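You operate a simulated robot arm through the tools that you are given. There is no shell and no other tool. Be economical: measure what you need, move in short steps, check, and stop when the job is done.

The job below is to be done with a simulated robot arm. You get a single attempt, and the scene is never put back.

JOB
Pick the black stones and yellow twigs out of the beans on the blue mat.
Fine: both stones into the grey dish, both twigs into the pink dish; the clumps stay.

Only the result counts: the job must be done as asked and must still hold three seconds after the hand-in. Knocking over, shifting, dropping, spilling or breaking anything else fails it.

ROBOT AND FRAMES
A 7-joint arm with a two-finger parallel gripper, fixed in place. Base frame: the origin is at the foot of the arm, x ahead of it, y to its left, z up; the work surface is at about z = 0.86. Lengths are in m, angles in rad, forces in N, time in s.
With the tool pointing down near the work surface it reaches from about 0.3 to 0.7 m from the base axis. Its first joint turns from -1.152 to 1.152 rad. Payload 1.57 kg.
The tool frame sits at the grasp point between the pads (the TCP): z along the fingers, y along the line on which they close. The tips reach 0.03 m beyond it. The gripper opens to 0.11 m. The fingers are 0.024 m wide and 0.012 m thick; the gripper's body (0.048 by 0.112 m) begins 0.078 m behind the TCP.
Orientation is told as [roll, pitch, yaw] about the base's x, y, z axes, in that order, counted from this pose: with the fingers straight down and closing along the base's y, the tool's x points along the base's -x, its y along +y and its z along -z.

CONTROLS
- The arm moves only by the tool jog_arm. Its argument "increments" is a list that holds one entry, the list of rows, each a list of 7 numbers: the shift along the tool's x, y, z in units of 30 mm (1.0 is 30 mm), then the turn, a rotation vector about the tool's x, y, z in units of 6 degrees (1.0 is 6 degrees), then the closure in counts, from 0 (fully open) to 255 (shut). In form: [[[x, y, z, rx, ry, rz, claw], ...]]. A call has 1 to 10 rows; each row shifts and turns the commanded pose from where the row before left it, along the tool's axes as they then stand. A call with a number of a shift or a turn outside -1 to 1 is refused whole. Rows are played at 5 a second. More than 0.05 m and 0.15 rad between two rows, or a gripper value outside its range, and nothing of the call is played. A pose out of reach is approached as far as the arm can. The call stops where the force on the tool passes 40 N (or 10 N more than at its start, if that is more) or the arm is blocked; 0.2 s more then pass. Each finger travels about 0.108 m/s and halts on what it meets, pressing with about 43 N; the grip force reading is that of the motor and also rises with nothing between the fingers. The clock runs only during rows and for 0.2 s after the last one: add rows that do not move to give the fingers time. It gives the time, the measured TCP pose, the force on the tool (base axes), the opening and the grip force at its end, in the units of the frame above (readings bear some noise), and new pictures: "views" is both (left out), scene, wrist or none.
- Cameras (640 x 400 px; columns grow to the right, rows downward): "scene" is fixed at [0.1494, -0.3782, 1.4205]; the picture's right is [0.90, -0.43, 0.00], its down [-0.18, -0.39, -0.90] and it looks along [0.39, 0.82, -0.43] (base axes); focal length 314 px, centre (320, 200). "wrist" rides on the gripper at [0.07, 0.016, -0.141] in the tool frame; the picture's right is [-0.23, 0.97, 0.00], its down [-0.86, -0.20, -0.48] and it looks along [-0.47, -0.11, 0.88] (tool axes); focal length 222 px, centre (320, 200). There is no depth. A picture from a camera that has moved, and an enlarged one, comes with that camera's place and axes in the base frame and with its lens.
- enlarge(camera, box): a new picture of the part [left, top, right, bottom] of that camera's present view, enlarged. No time passes.
- close_job(): hands the job in; it is judged then, once.

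Work in short steps. Places have to be worked out from the pictures, the camera data and where the tool is seen: move nearer, look again, correct. Check each grasp and each placing, and mend what went wrong. You have 120 turns and 170 pictures in all, those below and enlarged ones among them. Open the gripper and draw the arm clear of the work before you hand the job in, unless the task says otherwise; then end with one line.

The tools are called after ">>>" as name(argument=value, ...) on one line, values as JSON. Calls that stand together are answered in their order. jog_arm: Moves the arm, as the interface text tells. Its arguments: {"type":"object","properties":{"increments":{"type":"array","items":{"type":"array","items":{"type":"array","items":{"type":"number"}}}},"views":{"type":"string","enum":["both","scene","wrist","none"]}},"required":["increments"]} The other tools are called the same way: enlarge (camera, box) takes an enlarged picture of a part of a camera's view; close_job () hands the job in.

At the start:

```text
t: 0.0
ee_pos: [0.4112, -0.0259, 1.2359]
orientation: [0.0, 0.001, 0.001]
ft_force: [-0.5, -0.8, -0.6]
finger_gap: 0.1101
gripper_force: 0.1
```

scene: 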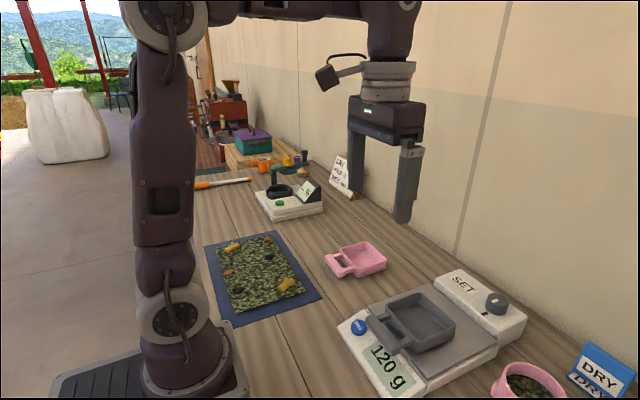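
wrist: 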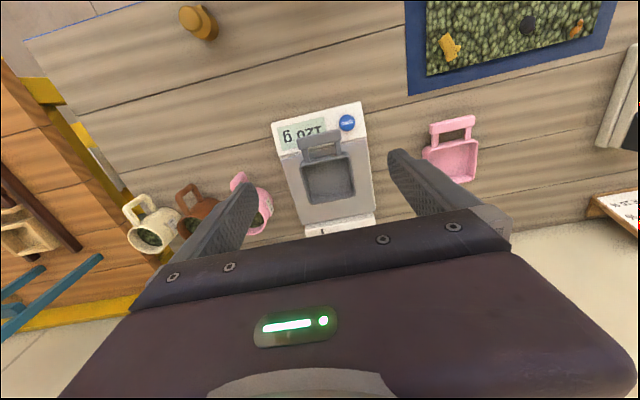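

I'll look closer at the mat and the dishes first.

>>> enlarge(camera="scene", box=[200, 220, 330, 330])

>>> enlarge(camera="scene", box=[310, 220, 540, 400])

```text
3.64 times, centred on (265, 275) of scene
camera zoom: at [0.1494, -0.3782, 1.4205], right [0.9, -0.43, 0.0], down [-0.18, -0.39, -0.9], along [0.39, 0.82, -0.43], focal length 1144 px, centre (520, -73)
```

zoom: 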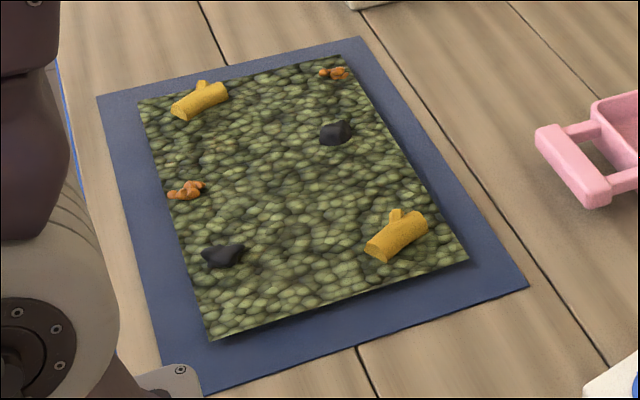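

```text
2.22 times, centred on (425, 310) of scene
camera zoom: at [0.1494, -0.3782, 1.4205], right [0.9, -0.43, 0.0], down [-0.18, -0.39, -0.9], along [0.39, 0.82, -0.43], focal length 699 px, centre (87, -44)
```

zoom: 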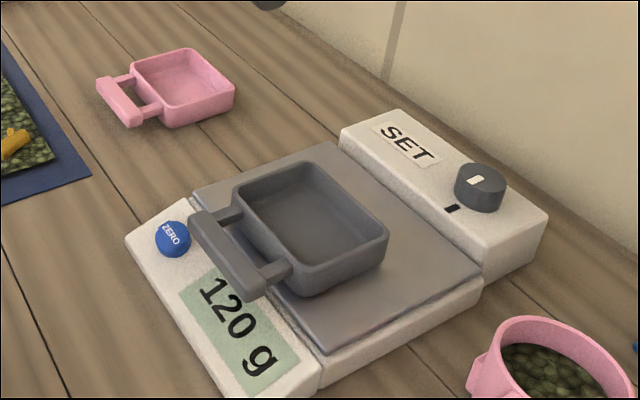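

Orange clumps stay; black stones sit near (0.345,0.378) and (0.232,0.272), twigs near (0.257,0.471) and (0.348,0.238). I move above the mat for a closer wrist view.

>>> jog_arm(increments=[[[0.4, 1, 0.3, 0, 0, 0, 0], [0.4, 1, 0.3, 0, 0, 0, 0], [0.4, 1, 0.3, 0, 0, 0, 0], [0.4, 1, 0.3, 0, 0, 0, 0], [0.4, 1, 0.3, 0, 0, 0, 0], [0.4, 1, 0.3, 0, 0, 0, 0], [0.4, 1, 0.3, 0, 0, 0, 0], [0.4, 1, 0.3, 0, 0, 0, 0], [0.4, 1, 0.3, 0, 0, 0, 0], [0, 1, 0, 0, 0, 0, 0]]])

```text
t: 2.2
ee_pos: [0.3015, 0.2764, 1.1541]
orientation: [0.001, 0.0, 0.001]
ft_force: [0.0, 0.3, -0.9]
finger_gap: 0.1102
gripper_force: 0.0
camera wrist: at [0.2317, 0.2922, 1.2959], right [0.23, 0.97, 0.0], down [0.86, -0.2, 0.48], along [0.47, -0.11, -0.88], focal length 222 px, centre (320, 200)
```

scene: 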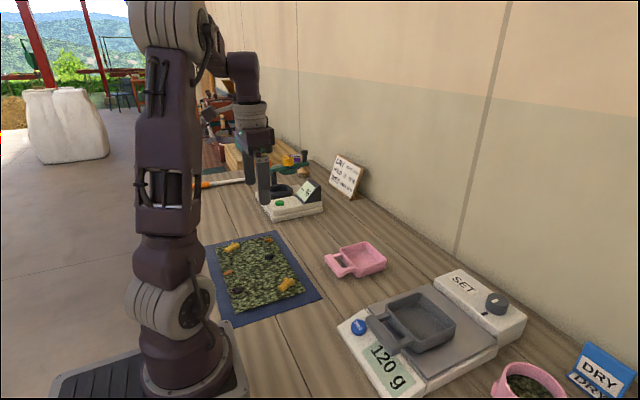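
wrist: 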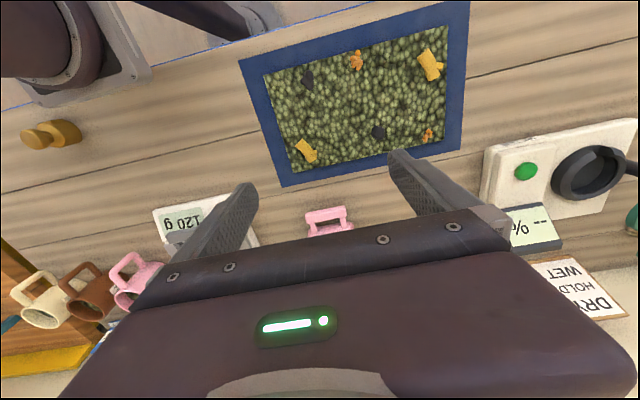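

The whole mat is in the wrist view; I enlarge it to measure positions and twig directions.

>>> enlarge(camera="wrist", box=[230, 30, 480, 190])

>>> enlarge(camera="wrist", box=[280, 120, 340, 170])

```text
2.50 times, centred on (355, 110) of wrist
camera zoom: at [0.2317, 0.2922, 1.2959], right [0.23, 0.97, 0.0], down [0.86, -0.2, 0.48], along [0.47, -0.11, -0.88], focal length 555 px, centre (232, 425)
```

zoom: 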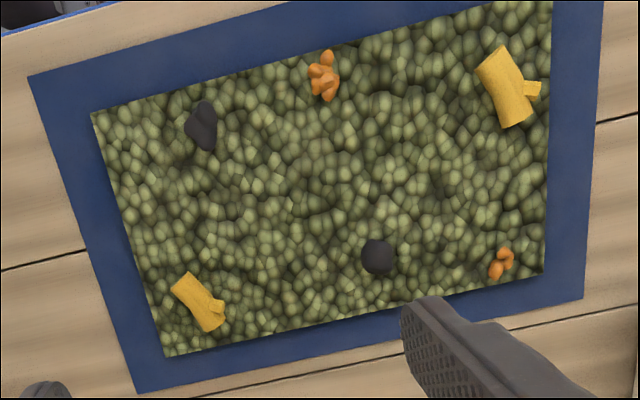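

```text
8.00 times, centred on (310, 145) of wrist
camera zoom: at [0.2317, 0.2922, 1.2959], right [0.23, 0.97, 0.0], down [0.86, -0.2, 0.48], along [0.47, -0.11, -0.88], focal length 1777 px, centre (400, 640)
```

zoom: 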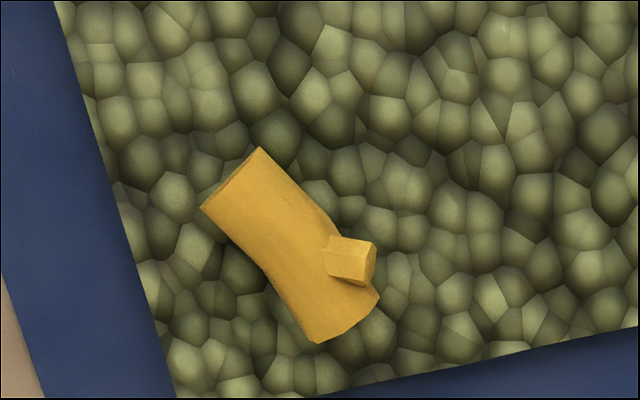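

Both cameras agree: twig B at (0.346,0.238), axis 24° from x; twig A (0.255,0.469) also 24°; stones at (0.343,0.377) and (0.230,0.272), all at z≈0.875. I go above twig B, yaw +24°, half-closed.

>>> jog_arm(increments=[[[-0.74, -0.64, 0.5, 0, 0, 0, 93], [-0.74, -0.64, 0.5, 0, 0, 0, 93], [0, 0, 1, 0, 0, -1, 93], [0, 0, 1, 0, 0, -1, 93], [0, 0, 1, 0, 0, -1, 93], [0, 0, 1, 0, 0, -1, 93], [0, 0, 0, 0, 0, 0, 93]]])

```text
t: 3.8
ee_pos: [0.3469, 0.2374, 1.0061]
orientation: [-0.001, 0.001, 0.421]
ft_force: [-0.2, -0.7, 0.3]
finger_gap: 0.0701
gripper_force: 0.0
camera wrist: at [0.2752, 0.2248, 1.1483], right [-0.19, 0.98, 0.0], down [0.86, 0.17, 0.48], along [0.47, 0.09, -0.88], focal length 222 px, centre (320, 200)
```

scene: 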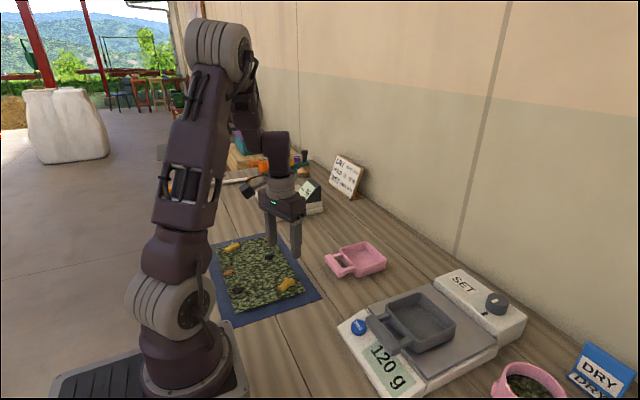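
wrist: 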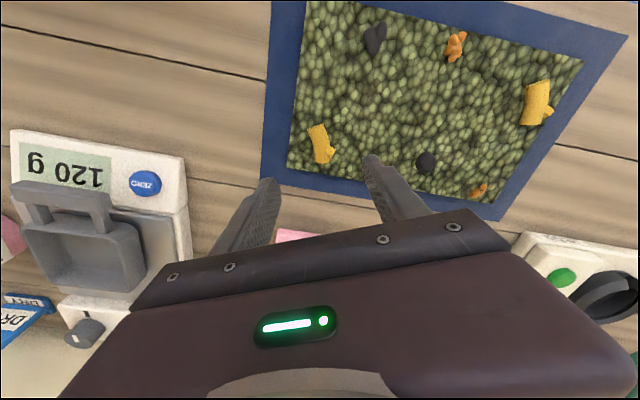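

The twig lies under the gripper centre (0.344,0.237). I come down to z≈0.925 and look.

>>> jog_arm(increments=[[[0, 0, 1, 0, 0, 0, 93], [0, 0, 1, 0, 0, 0, 93], [0, 0, 0.7, 0, 0, 0, 93], [0, 0, 0, 0, 0, 0, 93]]])

>>> enlarge(camera="scene", box=[220, 220, 330, 310])

```text
t: 4.8
ee_pos: [0.3475, 0.2361, 0.9259]
orientation: [0.002, 0.0, 0.418]
ft_force: [0.1, 0.7, 0.7]
finger_gap: 0.0698
gripper_force: 0.0
camera wrist: at [0.2759, 0.2233, 1.0664], right [-0.19, 0.98, 0.0], down [0.86, 0.17, 0.48], along [0.47, 0.09, -0.88], focal length 222 px, centre (320, 200)
```

scene: 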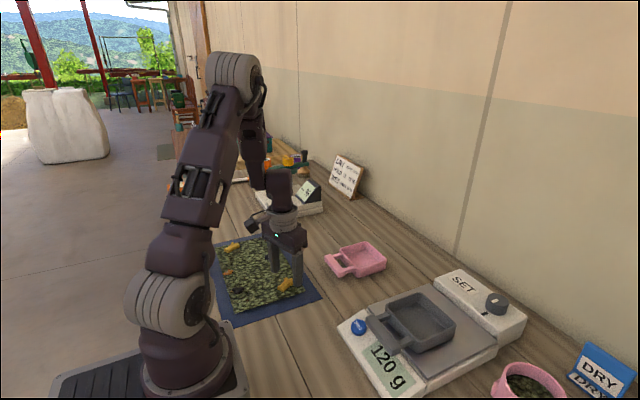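
wrist: 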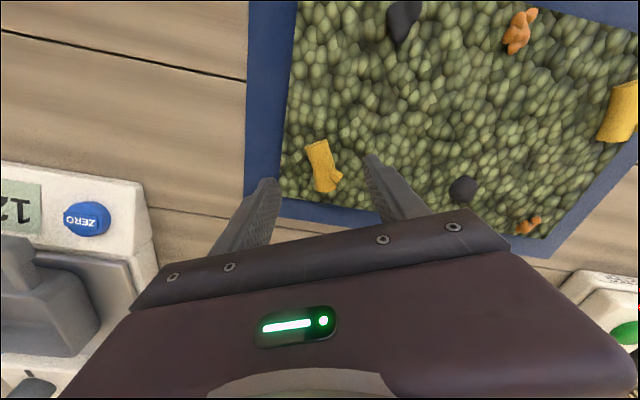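

```text
4.44 times, centred on (275, 265) of scene
camera zoom: at [0.1494, -0.3782, 1.4205], right [0.9, -0.43, 0.0], down [-0.18, -0.39, -0.9], along [0.39, 0.82, -0.43], focal length 1398 px, centre (520, -89)
```

zoom: 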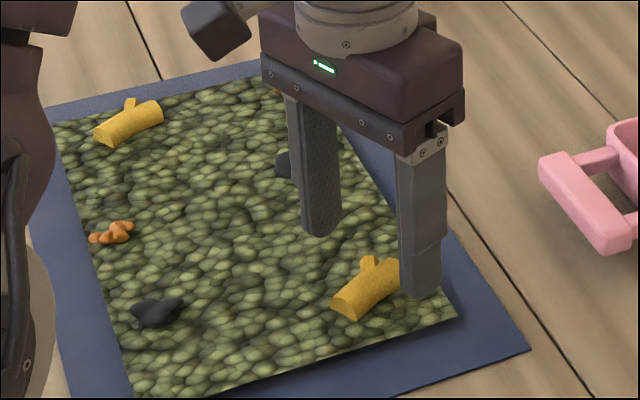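

Fingers straddle the twig. I lower a further 23 mm, watching force.

>>> jog_arm(increments=[[[0.07, 0, 0.4, 0, 0, 0, 93], [0, 0, 0.37, 0, 0, 0, 93], [0, 0, 0, 0, 0, 0, 93]]], views="wrist")

>>> enlarge(camera="scene", box=[240, 240, 320, 310])

```text
t: 5.6
ee_pos: [0.3449, 0.2361, 0.9011]
orientation: [0.001, -0.001, 0.418]
ft_force: [-1.9, -0.4, 0.7]
finger_gap: 0.0702
gripper_force: 0.1
camera wrist: at [0.2747, 0.2221, 1.0436], right [-0.19, 0.98, 0.0], down [0.86, 0.17, 0.48], along [0.47, 0.09, -0.88], focal length 222 px, centre (320, 200)
```

wrist: 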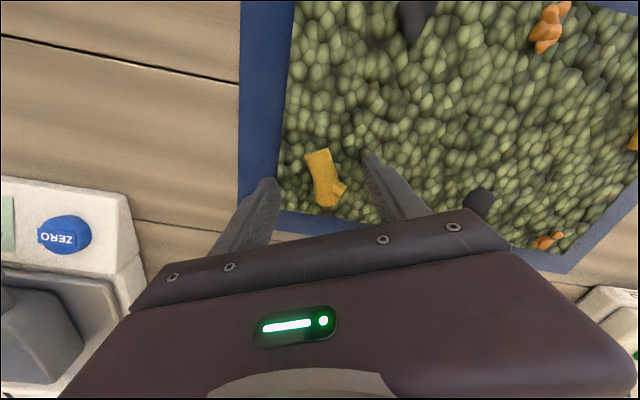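

```text
5.71 times, centred on (280, 275) of scene
camera zoom: at [0.1494, -0.3782, 1.4205], right [0.9, -0.43, 0.0], down [-0.18, -0.39, -0.9], along [0.39, 0.82, -0.43], focal length 1797 px, centre (549, -229)
```

zoom: 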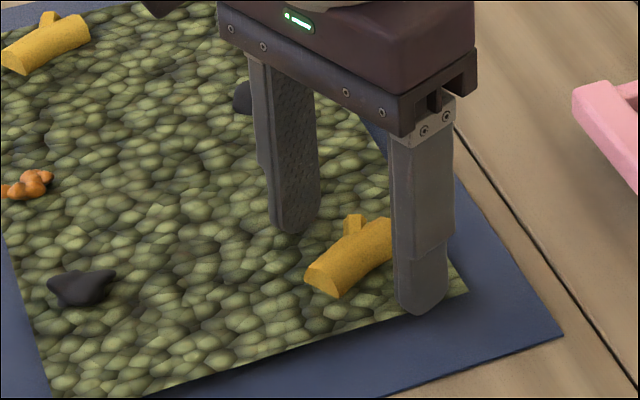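

Tips are about at the bed surface with the twig between; closing now.

>>> jog_arm(increments=[[[0, 0, 0, 0, 0, 0, 255], [0, 0, 0, 0, 0, 0, 255], [0, 0, 0, 0, 0, 0, 255], [0, 0, 0, 0, 0, 0, 255]]], views="wrist")

```text
t: 6.6
ee_pos: [0.3462, 0.2349, 0.9013]
orientation: [0.001, 0.0, 0.42]
ft_force: [-0.7, -1.0, 0.3]
finger_gap: 0.02
gripper_force: 33.7
camera wrist: at [0.2747, 0.2222, 1.0437], right [-0.19, 0.98, 0.0], down [0.86, 0.17, 0.48], along [0.47, 0.09, -0.88], focal length 222 px, centre (320, 200)
```

wrist: 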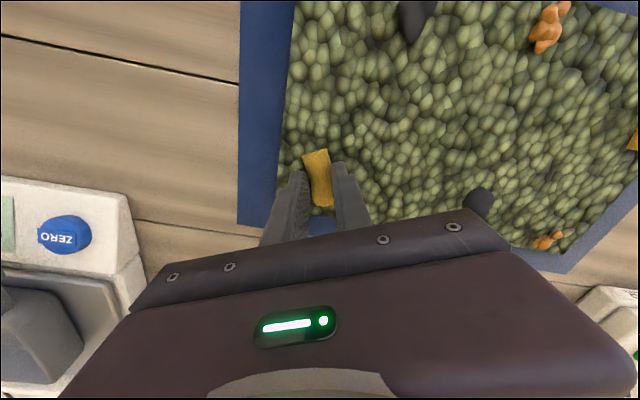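

Grip holds at a 20 mm gap. Lifting and turning back to yaw 0, then moving towards the pink dish.

>>> jog_arm(increments=[[[0, 0, -0.5, 0, 0, 0, 255], [0, 0, -1, 0, 0, 0, 255], [0, 0, -1, 0, 0, 1, 255], [0, 0, -1, 0, 0, 1, 255], [0, 0, -1, 0, 0, 1, 255], [0, 0, 0, 0, 0, 1, 255], [-1, 0.1, 0, 0, 0, 0, 255], [-1, 0.1, 0, 0, 0, 0, 255], [-1, 0.1, 0, 0, 0, 0, 255], [-1, 0.1, 0, 0, 0, 0, 255]]])

```text
t: 8.8
ee_pos: [0.4637, 0.2478, 1.034]
orientation: [0.0, -0.001, 0.001]
ft_force: [0.1, -0.2, -0.5]
finger_gap: 0.0204
gripper_force: 34.1
camera wrist: at [0.3934, 0.2639, 1.1768], right [0.23, 0.97, 0.0], down [0.86, -0.2, 0.48], along [0.47, -0.11, -0.88], focal length 222 px, centre (320, 200)
```

scene: 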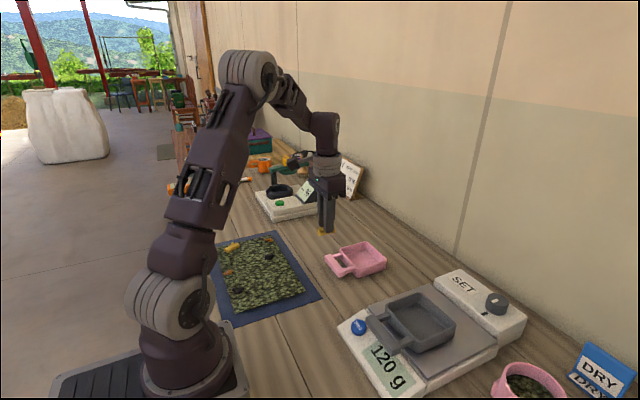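
wrist: 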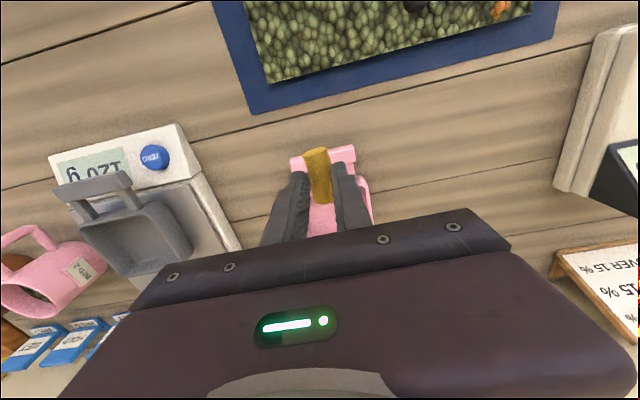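

Twig is held. I measure the pink dish's rim precisely.

>>> enlarge(camera="scene", box=[315, 230, 400, 285])

>>> enlarge(camera="scene", box=[340, 280, 470, 365])

```text
7.27 times, centred on (358, 258) of scene
camera zoom: at [0.1494, -0.3782, 1.4205], right [0.9, -0.43, 0.0], down [-0.18, -0.39, -0.9], along [0.39, 0.82, -0.43], focal length 2287 px, centre (47, -218)
```

zoom: 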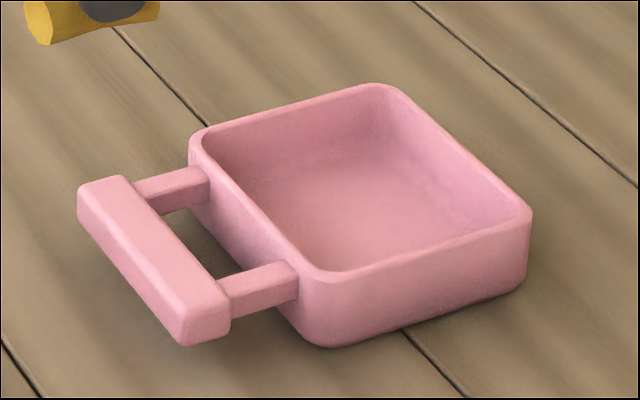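

```text
4.71 times, centred on (405, 322) of scene
camera zoom: at [0.1494, -0.3782, 1.4205], right [0.9, -0.43, 0.0], down [-0.18, -0.39, -0.9], along [0.39, 0.82, -0.43], focal length 1480 px, centre (-80, -376)
```

zoom: 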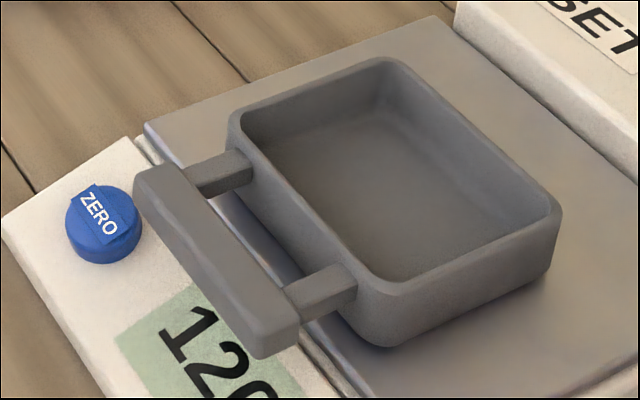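

Pink dish rim: x 0.541–0.631, y 0.202–0.304, rim z≈0.89, axis-aligned. I go above it at (0.586,0.268) and descend partway.

>>> jog_arm(increments=[[[-0.815, 0.135, 0, 0, 0, 0, 255], [-0.815, 0.135, 0, 0, 0, 0, 255], [-0.815, 0.135, 0, 0, 0, 0, 255], [-0.815, 0.135, 0, 0, 0, 0, 255], [-0.815, 0.135, 0, 0, 0, 0, 255], [0, 0, 1, 0, 0, 0, 255], [0, 0, 1, 0, 0, 0, 255], [0, 0, 0.6, 0, 0, 0, 255], [0, 0, 0, 0, 0, 0, 255]]])

>>> enlarge(camera="scene", box=[315, 215, 400, 285])

```text
t: 10.8
ee_pos: [0.5873, 0.2684, 0.9568]
orientation: [0.001, 0.002, 0.0]
ft_force: [1.0, 0.1, -0.5]
finger_gap: 0.0201
gripper_force: 33.7
camera wrist: at [0.5168, 0.2847, 1.0984], right [0.23, 0.97, 0.0], down [0.86, -0.2, 0.48], along [0.47, -0.11, -0.88], focal length 222 px, centre (320, 200)
```

scene: 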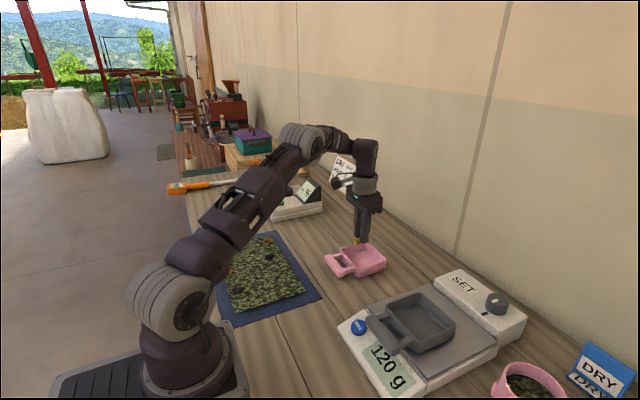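
wrist: 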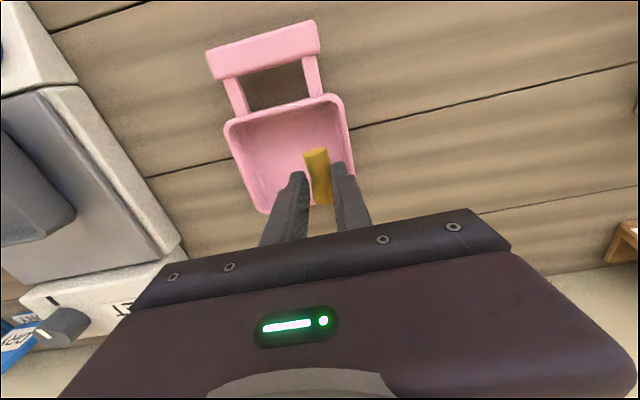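

```text
5.71 times, centred on (358, 250) of scene
camera zoom: at [0.1494, -0.3782, 1.4205], right [0.9, -0.43, 0.0], down [-0.18, -0.39, -0.9], along [0.39, 0.82, -0.43], focal length 1797 px, centre (106, -86)
```

zoom: 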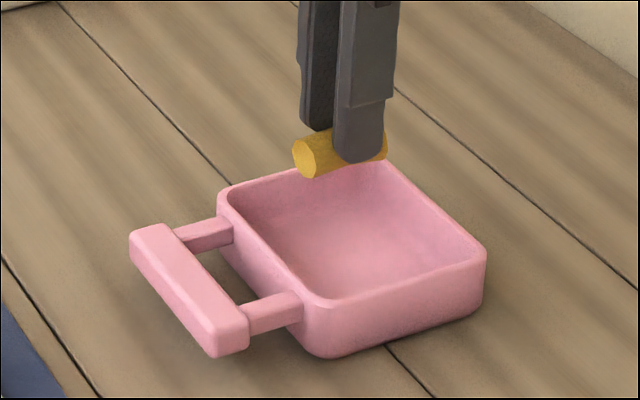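

Alignment is good, with ~7 mm clearance to the left wall. I lower to z≈0.909 with force watch.

>>> jog_arm(increments=[[[0, -0.1, 0.6, 0, 0, 0, 255], [0, 0, 0.6, 0, 0, 0, 255], [0, 0, 0.35, 0, 0, 0, 255], [0, 0, 0, 0, 0, 0, 255]]], views="wrist")

>>> enlarge(camera="scene", box=[315, 225, 400, 285])

```text
t: 11.8
ee_pos: [0.5879, 0.2635, 0.9124]
orientation: [-0.001, 0.001, -0.001]
ft_force: [0.5, 0.1, 0.0]
finger_gap: 0.0202
gripper_force: 33.5
camera wrist: at [0.5175, 0.2812, 1.0536], right [0.23, 0.97, 0.0], down [0.86, -0.2, 0.48], along [0.47, -0.11, -0.88], focal length 222 px, centre (320, 200)
```

wrist: 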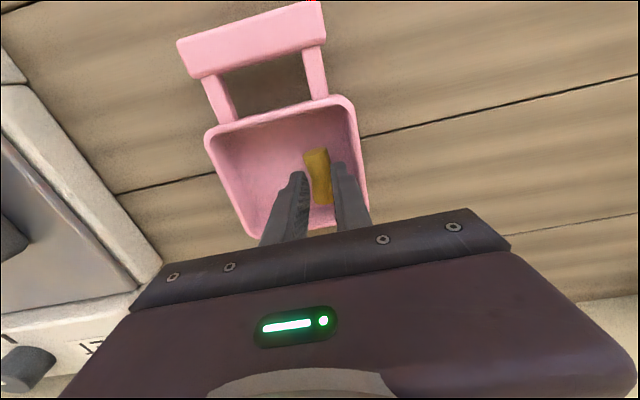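

```text
6.67 times, centred on (358, 255) of scene
camera zoom: at [0.1494, -0.3782, 1.4205], right [0.9, -0.43, 0.0], down [-0.18, -0.39, -0.9], along [0.39, 0.82, -0.43], focal length 2097 px, centre (70, -167)
```

zoom: 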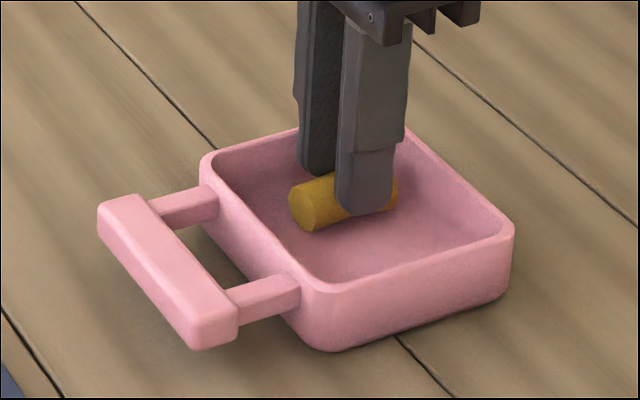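

Twig is just above the dish floor. Lower 3 mm more and open slightly to ~30 mm.

>>> jog_arm(increments=[[[0, 0, 0.12, 0, 0, 0, 255], [0, 0, 0, 0, 0, 0, 185], [0, 0, 0, 0, 0, 0, 185], [0, 0, 0, 0, 0, 0, 185]]], views="wrist")

```text
t: 12.8
ee_pos: [0.5879, 0.2638, 0.9078]
orientation: [0.0, 0.001, -0.002]
ft_force: [1.0, -0.9, -0.1]
finger_gap: 0.0302
gripper_force: 0.0
camera wrist: at [0.5177, 0.281, 1.0504], right [0.23, 0.97, 0.0], down [0.86, -0.2, 0.48], along [0.47, -0.11, -0.88], focal length 222 px, centre (320, 200)
```

wrist: 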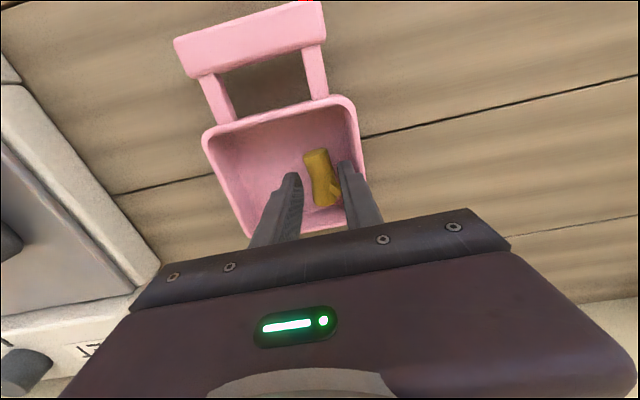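

Twig 1 lies in the dish. I lift straight out, then travel back over the mat.

>>> jog_arm(increments=[[[0, 0, -0.6, 0, 0, 0, 185], [0, 0, -1, 0, 0, 0, 185], [0, 0, -1, 0, 0, 0, 185], [0, 0, -1, 0, 0, 0, 150], [0, 0, -1, 0, 0, 0, 93], [1, 0, 0, 0, 0, 0, 93], [1, 0, 0, 0, 0, 0, 93], [1, 0, 0, 0, 0, 0, 93], [1, 0, 0, 0, 0, 0, 93], [1, 0, 0, 0, 0, 0, 93]]], views="scene")

>>> enlarge(camera="scene", box=[315, 225, 400, 285])

>>> jog_arm(increments=[[[1, 0.85, 0, 0, 0, 0, 93], [1, 0.85, 0, 0, 0, 0, 93], [1, 0.85, 0, 0, 0, 0, 93], [1, 0.85, 0, 0, 0, 0, 93], [1, 0.85, 0, 0, 0, 0, 93], [1, 0.85, 0, 0, 0, 0, 93], [0.1, 1, 0, 0, 0, -1, 93], [0, 0.72, 0, 0, 0, -1, 93], [0, 0, 0, 0, 0, -1, 93], [0, 0, 0, 0, 0, -1, 93]]])

```text
t: 15.0
ee_pos: [0.4366, 0.2652, 1.0459]
orientation: [-0.001, -0.001, -0.001]
ft_force: [0.1, 0.1, 0.3]
finger_gap: 0.0701
gripper_force: 0.1
```

scene: 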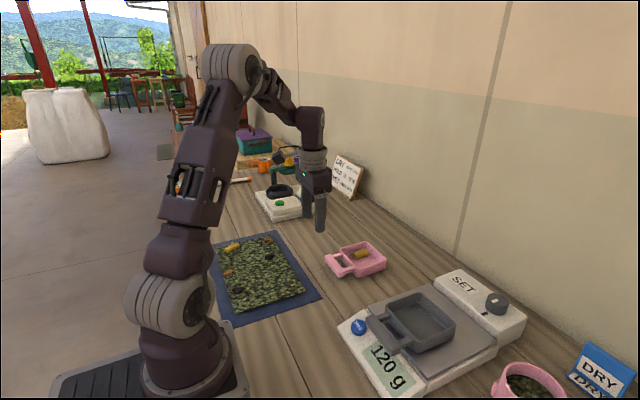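

```text
6.67 times, centred on (358, 255) of scene
camera zoom: at [0.1494, -0.3782, 1.4205], right [0.9, -0.43, 0.0], down [-0.18, -0.39, -0.9], along [0.39, 0.82, -0.43], focal length 2097 px, centre (70, -167)
```

zoom: 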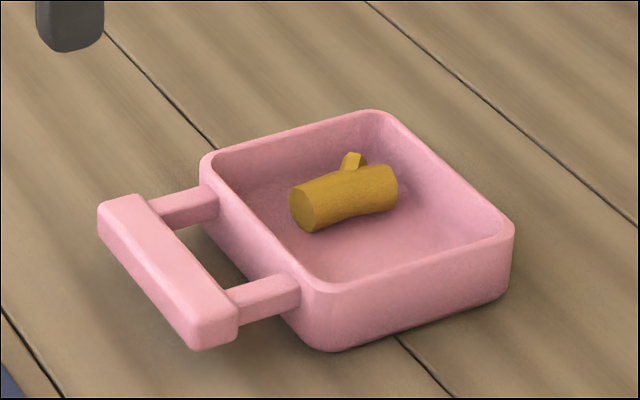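

```text
t: 17.2
ee_pos: [0.2516, 0.471, 1.0457]
orientation: [0.001, -0.001, 0.42]
ft_force: [-0.9, 0.1, 1.2]
finger_gap: 0.07
gripper_force: 0.0
camera wrist: at [0.1814, 0.4563, 1.1876], right [-0.19, 0.98, 0.0], down [0.86, 0.17, 0.48], along [0.47, 0.09, -0.88], focal length 222 px, centre (320, 200)
```

scene: 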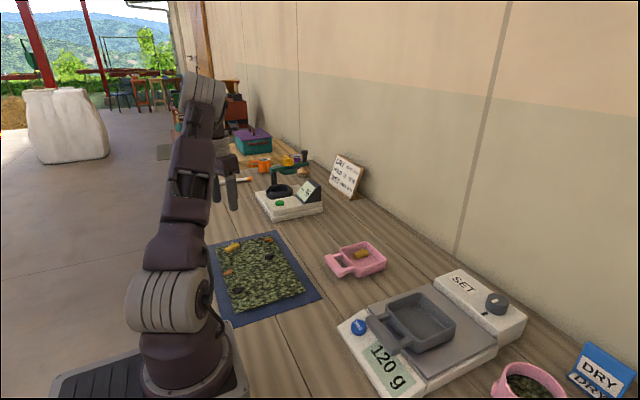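
wrist: 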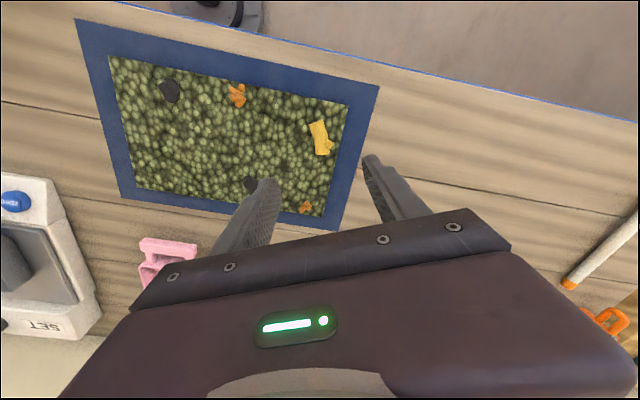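

Twig A sits under the gripper (0.254,0.470). I descend to 0.902.

>>> jog_arm(increments=[[[-0.07, 0, 1, 0, 0, 0, 93], [0, 0, 1, 0, 0, 0, 93], [0, 0, 1, 0, 0, 0, 93], [0, 0, 1, 0, 0, 0, 93], [0, 0, 0.5, 0, 0, 0, 93], [0, 0, 0.3, 0, 0, 0, 93], [0, 0, 0, 0, 0, 0, 93]]], views="wrist")

>>> enlarge(camera="scene", box=[200, 210, 280, 270])

```text
t: 18.8
ee_pos: [0.2547, 0.471, 0.9012]
orientation: [-0.001, 0.0, 0.417]
ft_force: [0.1, 0.3, 0.0]
finger_gap: 0.0696
gripper_force: 0.1
camera wrist: at [0.1829, 0.4572, 1.0438], right [-0.19, 0.98, 0.0], down [0.86, 0.17, 0.48], along [0.47, 0.09, -0.88], focal length 222 px, centre (320, 200)
```

wrist: 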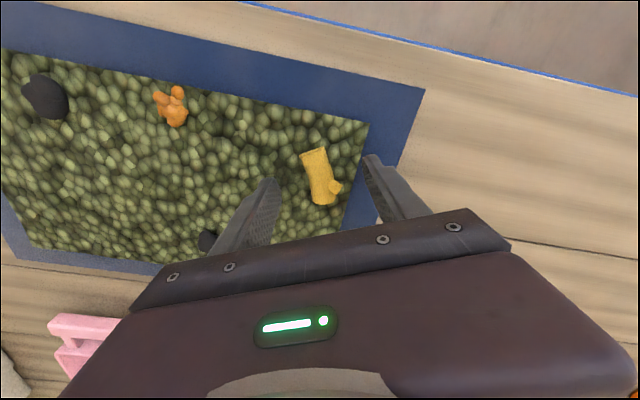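

```text
6.67 times, centred on (240, 240) of scene
camera zoom: at [0.1494, -0.3782, 1.4205], right [0.9, -0.43, 0.0], down [-0.18, -0.39, -0.9], along [0.39, 0.82, -0.43], focal length 2097 px, centre (853, -67)
```

zoom: 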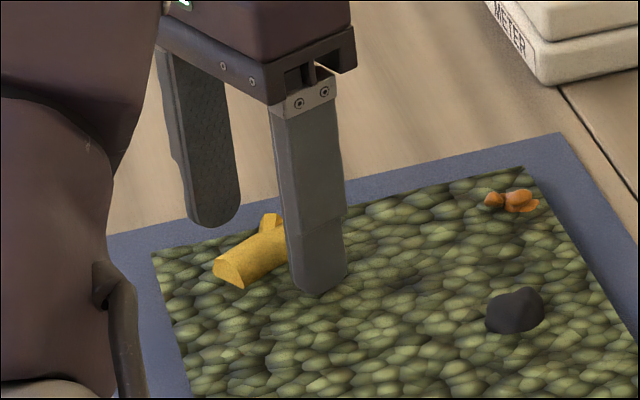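

Same picture as for twig B; I close, then lift and turn back to yaw 0 within one call, checking the gap.

>>> jog_arm(increments=[[[0, 0, 0, 0, 0, 0, 255], [0, 0, 0, 0, 0, 0, 255], [0, 0, 0, 0, 0, 0, 255], [0, 0, 0, 0, 0, 0, 255], [0, 0, -0.5, 0, 0, 0, 255], [0, 0, -1, 0, 0, 0, 255], [0, 0, -1, 0, 0, 1, 255], [0, 0, -1, 0, 0, 1, 255], [0, 0, -1, 0, 0, 1, 255], [0, 0, -0.4, 0, 0, 1, 255]]])

```text
t: 21.0
ee_pos: [0.2541, 0.4706, 1.0515]
orientation: [0.0, 0.0, -0.002]
ft_force: [-0.7, -0.4, -0.3]
finger_gap: 0.0201
gripper_force: 34.0
camera wrist: at [0.1841, 0.4873, 1.193], right [0.23, 0.97, 0.0], down [0.85, -0.2, 0.48], along [0.47, -0.11, -0.88], focal length 222 px, centre (320, 200)
```

scene: 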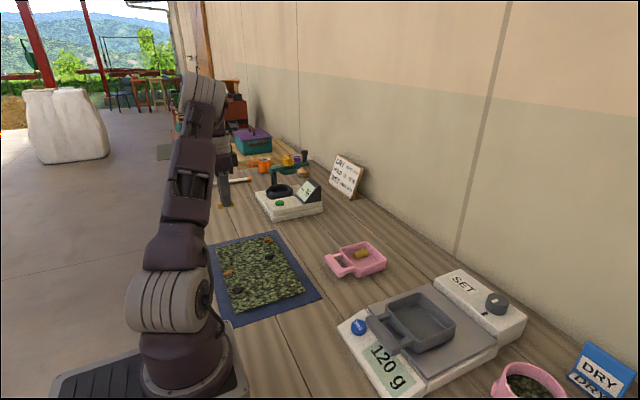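
wrist: 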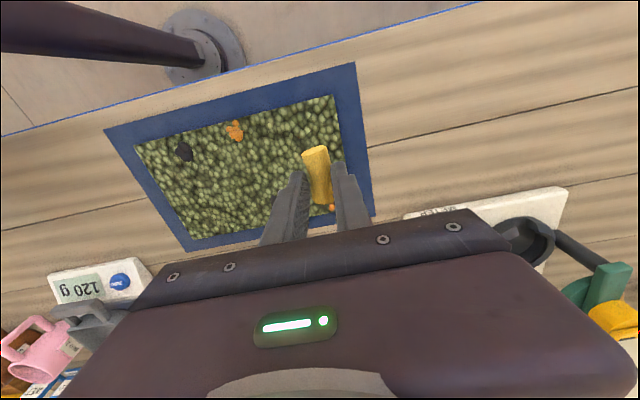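

Twig 2 held (20 mm gap). Carrying it to above the pink dish at y≈0.235.

>>> jog_arm(increments=[[[-1, -0.7, 0, 0, 0, 0, 255], [-1, -0.7, 0, 0, 0, 0, 255], [-1, -0.7, 0, 0, 0, 0, 255], [-1, -0.7, 0, 0, 0, 0, 255], [-1, -0.7, 0, 0, 0, 0, 255], [-1, -0.7, 0, 0, 0, 0, 255], [-1, -0.7, 0, 0, 0, 0, 255], [-1, -0.7, 0, 0, 0, 0, 255], [-1, -0.7, 0, 0, 0, 0, 255], [-1, -0.7, 0, 0, 0, 0, 255]]], views="none")

>>> jog_arm(increments=[[[-0.6, -0.4, 0, 0, 0, 0, 255], [-0.5, -0.42, 0, 0, 0, 0, 255], [0, 0, 1, 0, 0, 0, 255], [0, 0, 1, 0, 0, 0, 255], [0, 0, 1, 0, 0, 0, 255], [0, 0, 0.4, 0, 0, 0, 255], [0, 0, 0, 0, 0, 0, 255]]], views="wrist")

>>> enlarge(camera="scene", box=[315, 220, 400, 285])

```text
t: 23.2
ee_pos: [0.5538, 0.2619, 1.0502]
orientation: [0.0, 0.0, 0.0]
ft_force: [0.8, -0.1, 0.0]
finger_gap: 0.0204
gripper_force: 33.7
```

```text
t: 24.8
ee_pos: [0.5866, 0.2362, 0.9485]
orientation: [-0.001, 0.0, -0.001]
ft_force: [0.1, -0.1, 0.0]
finger_gap: 0.0203
gripper_force: 33.8
camera wrist: at [0.5173, 0.2518, 1.0903], right [0.23, 0.97, 0.0], down [0.85, -0.2, 0.48], along [0.47, -0.11, -0.88], focal length 222 px, centre (320, 200)
```

wrist: 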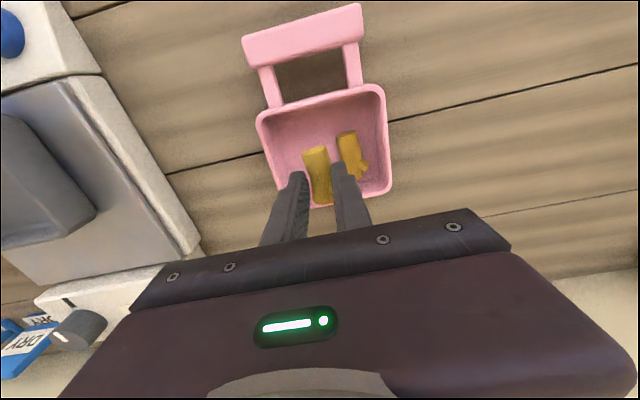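

```text
6.15 times, centred on (358, 252) of scene
camera zoom: at [0.1494, -0.3782, 1.4205], right [0.9, -0.43, 0.0], down [-0.18, -0.39, -0.9], along [0.39, 0.82, -0.43], focal length 1935 px, centre (89, -123)
```

zoom: 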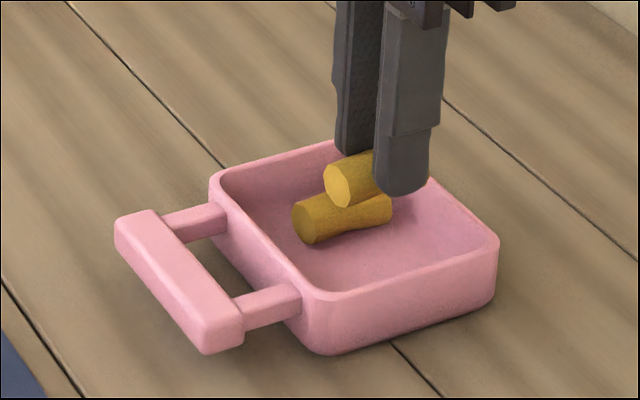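

Twig 1's edge is close, so I release with the tips just above it: TCP z≈0.917, y≈0.234.

>>> jog_arm(increments=[[[0, -0.08, 0.6, 0, 0, 0, 255], [0, 0, 0.43, 0, 0, 0, 255], [0, 0, 0, 0, 0, 0, 255], [0, 0, 0, 0, 0, 0, 190], [0, 0, 0, 0, 0, 0, 190], [0, 0, 0, 0, 0, 0, 190], [0, 0, 0, 0, 0, 0, 190]]], views="wrist")

>>> enlarge(camera="scene", box=[315, 220, 400, 285])

```text
t: 26.4
ee_pos: [0.5885, 0.2343, 0.9168]
orientation: [0.001, 0.0, 0.001]
ft_force: [0.3, -1.2, 3.4]
finger_gap: 0.0275
gripper_force: 0.1
camera wrist: at [0.5174, 0.2503, 1.0591], right [0.23, 0.97, 0.0], down [0.86, -0.2, 0.48], along [0.47, -0.11, -0.88], focal length 222 px, centre (320, 200)
```

wrist: 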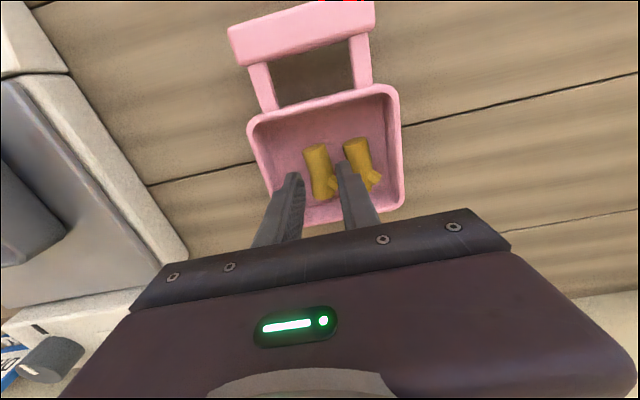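

```text
6.15 times, centred on (358, 252) of scene
camera zoom: at [0.1494, -0.3782, 1.4204], right [0.9, -0.43, 0.0], down [-0.18, -0.39, -0.9], along [0.39, 0.82, -0.43], focal length 1935 px, centre (89, -123)
```

zoom: 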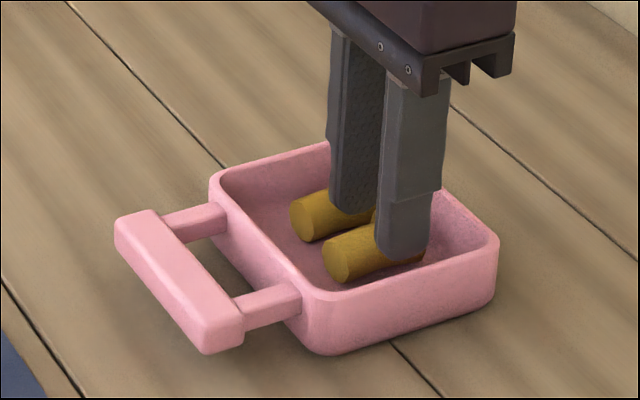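

Twig 2 is on the floor beside twig 1. I lift gently and verify both stay.

>>> jog_arm(increments=[[[0, 0, -0.3, 0, 0, 0, 190], [0, 0, -0.4, 0, 0, 0, 190], [0, 0, -0.7, 0, 0, 0, 190], [0, 0, -1, 0, 0, 0, 190], [0, 0, -1, 0, 0, 0, 190], [0, 0, -1, 0, 0, 0, 190], [1, 0.2, 0, 0, 0, 0, 110], [1, 0.2, 0, 0, 0, 0, 110]]], views="wrist")

>>> enlarge(camera="scene", box=[315, 220, 400, 285])

```text
t: 28.2
ee_pos: [0.5259, 0.2451, 1.0489]
orientation: [0.001, 0.002, -0.003]
ft_force: [-0.3, 0.5, -0.4]
finger_gap: 0.0622
gripper_force: 0.1
camera wrist: at [0.4558, 0.2623, 1.1905], right [0.23, 0.97, 0.0], down [0.85, -0.2, 0.48], along [0.47, -0.11, -0.88], focal length 222 px, centre (320, 200)
```

wrist: 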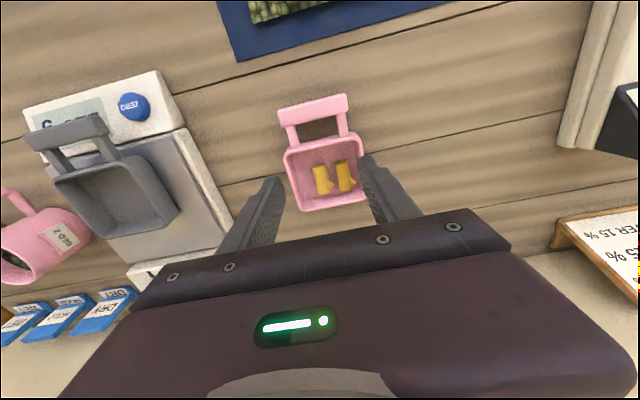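

```text
6.15 times, centred on (358, 252) of scene
camera zoom: at [0.1494, -0.3782, 1.4205], right [0.9, -0.43, 0.0], down [-0.18, -0.39, -0.9], along [0.39, 0.82, -0.43], focal length 1935 px, centre (89, -123)
```

zoom: 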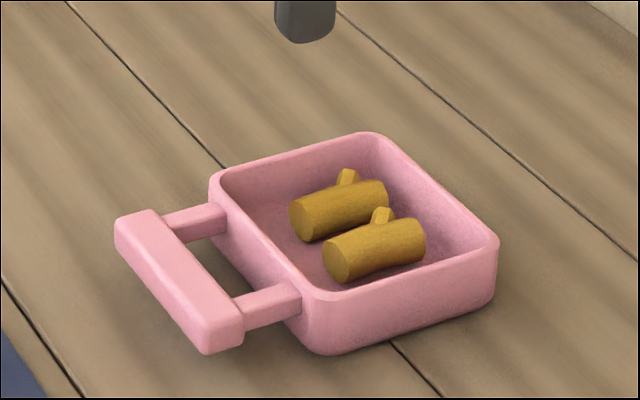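

Both twigs are in the pink dish. Now to stone A at (0.3435,0.377).

>>> jog_arm(increments=[[[0.87, 0.63, 0, 0, 0, 0, 93], [0.87, 0.63, 0, 0, 0, 0, 93], [0.87, 0.63, 0, 0, 0, 0, 93], [0.87, 0.63, 0, 0, 0, 0, 93], [0.87, 0.63, 0, 0, 0, 0, 93], [0.87, 0.63, 0, 0, 0, 0, 93], [0.86, 0.62, 0, 0, 0, 0, 93], [0, 0, 1, 0, 0, 0, 93], [0, 0, 1, 0, 0, 0, 93], [0, 0, 0, 0, 0, 0, 93]]], views="none")

>>> enlarge(camera="wrist", box=[240, 80, 400, 200])

```text
t: 30.4
ee_pos: [0.3452, 0.3778, 0.9877]
orientation: [0.0, 0.0, 0.001]
ft_force: [-0.4, 0.2, 0.0]
finger_gap: 0.0698
gripper_force: 0.1
```

```text
3.33 times, centred on (320, 140) of wrist
camera zoom: at [0.2749, 0.3939, 1.1297], right [0.23, 0.97, 0.0], down [0.85, -0.2, 0.48], along [0.47, -0.11, -0.88], focal length 740 px, centre (320, 400)
```

zoom: 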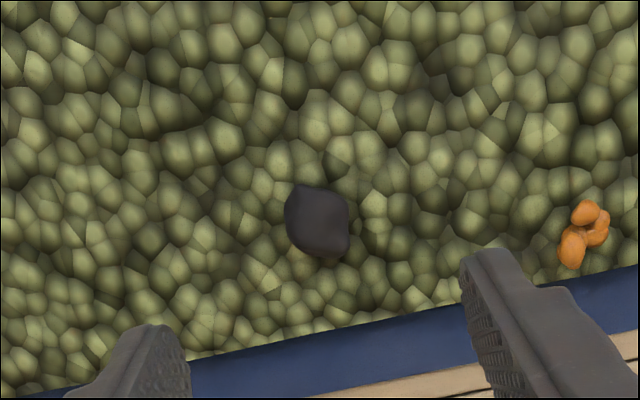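

Stone A confirmed at (0.343,0.377), ~23 mm wide. Descend to 0.899 and check.

>>> jog_arm(increments=[[[0.07, 0, 1, 0, 0, 0, 93], [0, 0, 1, 0, 0, 0, 93], [0, 0, 0.6, 0, 0, 0, 93], [0, 0, 0.35, 0, 0, 0, 93], [0, 0, 0, 0, 0, 0, 93]]], views="wrist")

>>> enlarge(camera="scene", box=[230, 225, 310, 285])

```text
t: 31.6
ee_pos: [0.3444, 0.3773, 0.8985]
orientation: [0.001, 0.0, 0.001]
ft_force: [0.1, -0.2, -0.6]
finger_gap: 0.07
gripper_force: 0.0
camera wrist: at [0.2735, 0.394, 1.0407], right [0.23, 0.97, 0.0], down [0.86, -0.2, 0.48], along [0.47, -0.11, -0.88], focal length 222 px, centre (320, 200)
```

wrist: 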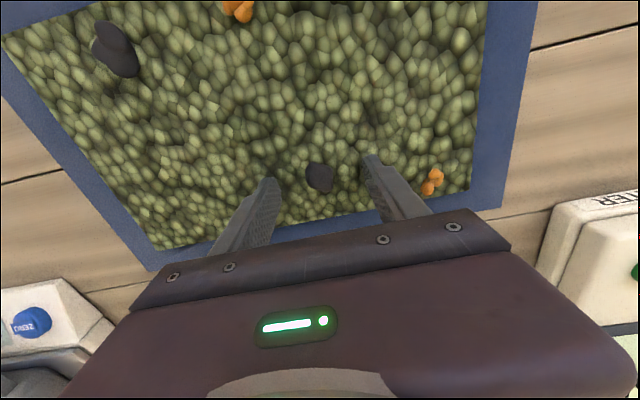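

```text
6.67 times, centred on (270, 255) of scene
camera zoom: at [0.1494, -0.3782, 1.4205], right [0.9, -0.43, 0.0], down [-0.18, -0.39, -0.9], along [0.39, 0.82, -0.43], focal length 2097 px, centre (653, -167)
```

zoom: 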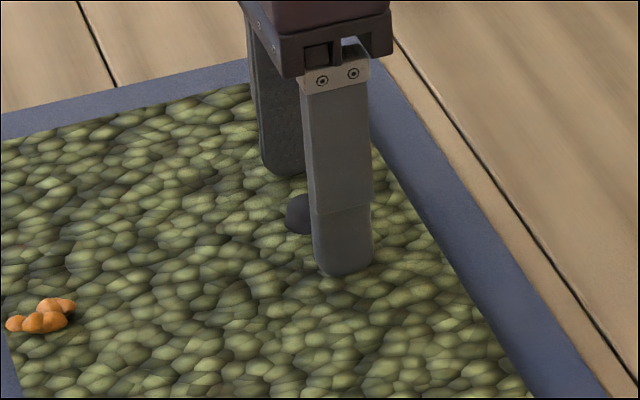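

Tips straddle the stone without contact; I close and lift.

>>> jog_arm(increments=[[[0, 0, 0, 0, 0, 0, 255], [0, 0, 0, 0, 0, 0, 255], [0, 0, 0, 0, 0, 0, 255], [0, 0, 0, 0, 0, 0, 255], [0, 0, -0.4, 0, 0, 0, 255], [0, 0, -0.6, 0, 0, 0, 255], [0, 0, -1, 0, 0, 0, 255]]])

```text
t: 33.2
ee_pos: [0.3431, 0.3784, 0.9596]
orientation: [0.0, 0.0, -0.001]
ft_force: [-0.2, -0.1, -1.2]
finger_gap: 0.0207
gripper_force: 34.7
camera wrist: at [0.2725, 0.3942, 1.1011], right [0.23, 0.97, 0.0], down [0.86, -0.2, 0.48], along [0.47, -0.11, -0.88], focal length 222 px, centre (320, 200)
```

scene: 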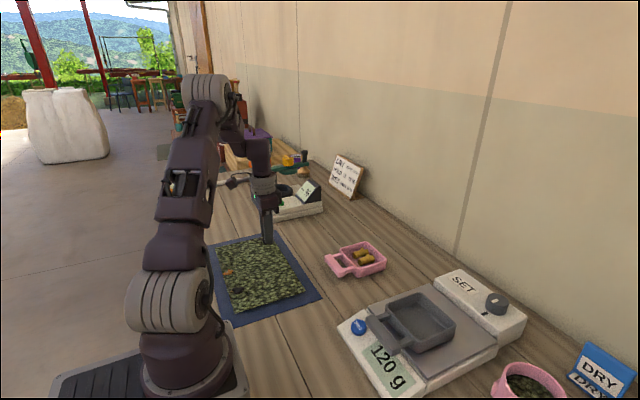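
wrist: 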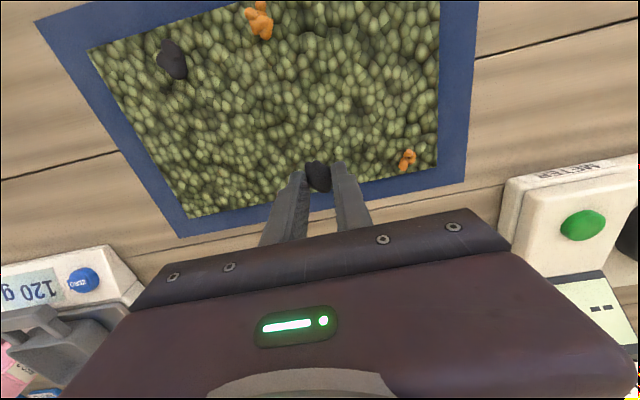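

Stone A held (21 mm gap). Grey dish rim measured at x 0.497–0.589, y −0.079–0.021, z≈0.93; I carry the stone there.

>>> jog_arm(increments=[[[0, -0.5, -1, 0, 0, 0, 255], [0, -0.5, -1, 0, 0, 0, 255], [-0.5, -1, -1, 0, 0, 0, 255], [-0.5, -1, 0, 0, 0, 0, 255], [-0.5, -1, 0, 0, 0, 0, 255], [-0.5, -1, 0, 0, 0, 0, 255], [-0.5, -1, 0, 0, 0, 0, 255], [-0.5, -1, 0, 0, 0, 0, 255], [-0.5, -1, 0, 0, 0, 0, 255], [-0.5, -1, 0, 0, 0, 0, 255]]], views="none")

>>> jog_arm(increments=[[[-0.5, -1, 0, 0, 0, 0, 255], [-0.5, -1, 0, 0, 0, 0, 255], [-0.5, -1, 0, 0, 0, 0, 255], [-0.5, -1, 0, 0, 0, 0, 255], [-0.65, -1, 0, 0, 0, 0, 255], [0, 0, 0.6, 0, 0, 0, 255], [0, 0, 0, 0, 0, 0, 255]]])

>>> enlarge(camera="scene", box=[340, 260, 480, 365])

```text
t: 35.4
ee_pos: [0.4627, 0.1046, 1.0497]
orientation: [0.0, 0.001, -0.001]
ft_force: [-1.0, 0.5, -0.2]
finger_gap: 0.0206
gripper_force: 34.2
```

```text
t: 37.0
ee_pos: [0.542, -0.0449, 1.0319]
orientation: [0.0, 0.0, 0.001]
ft_force: [0.7, 0.8, -0.1]
finger_gap: 0.0205
gripper_force: 34.6
camera wrist: at [0.4718, -0.0276, 1.1736], right [0.23, 0.97, 0.0], down [0.86, -0.2, 0.48], along [0.47, -0.11, -0.88], focal length 222 px, centre (320, 200)
```

scene: 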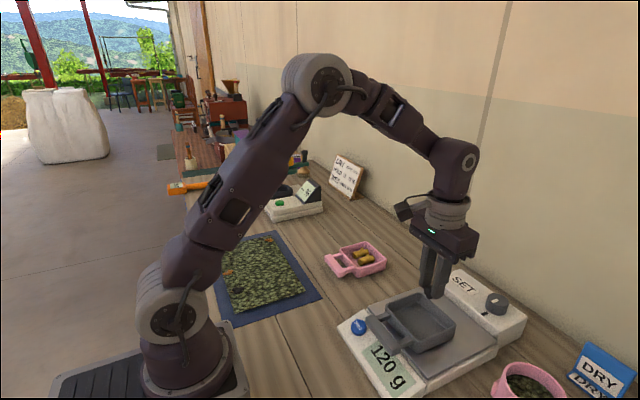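
wrist: 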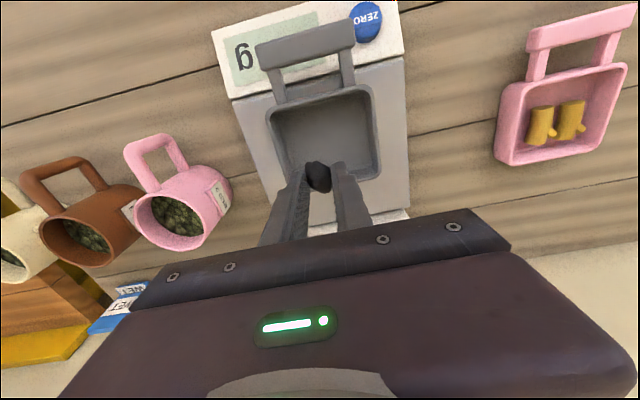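

```text
3.81 times, centred on (410, 312) of scene
camera zoom: at [0.1494, -0.3782, 1.4205], right [0.9, -0.43, 0.0], down [-0.18, -0.39, -0.9], along [0.39, 0.82, -0.43], focal length 1198 px, centre (-23, -229)
```

zoom: 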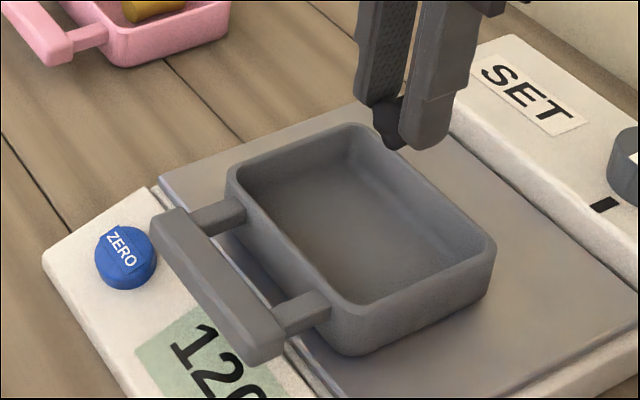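

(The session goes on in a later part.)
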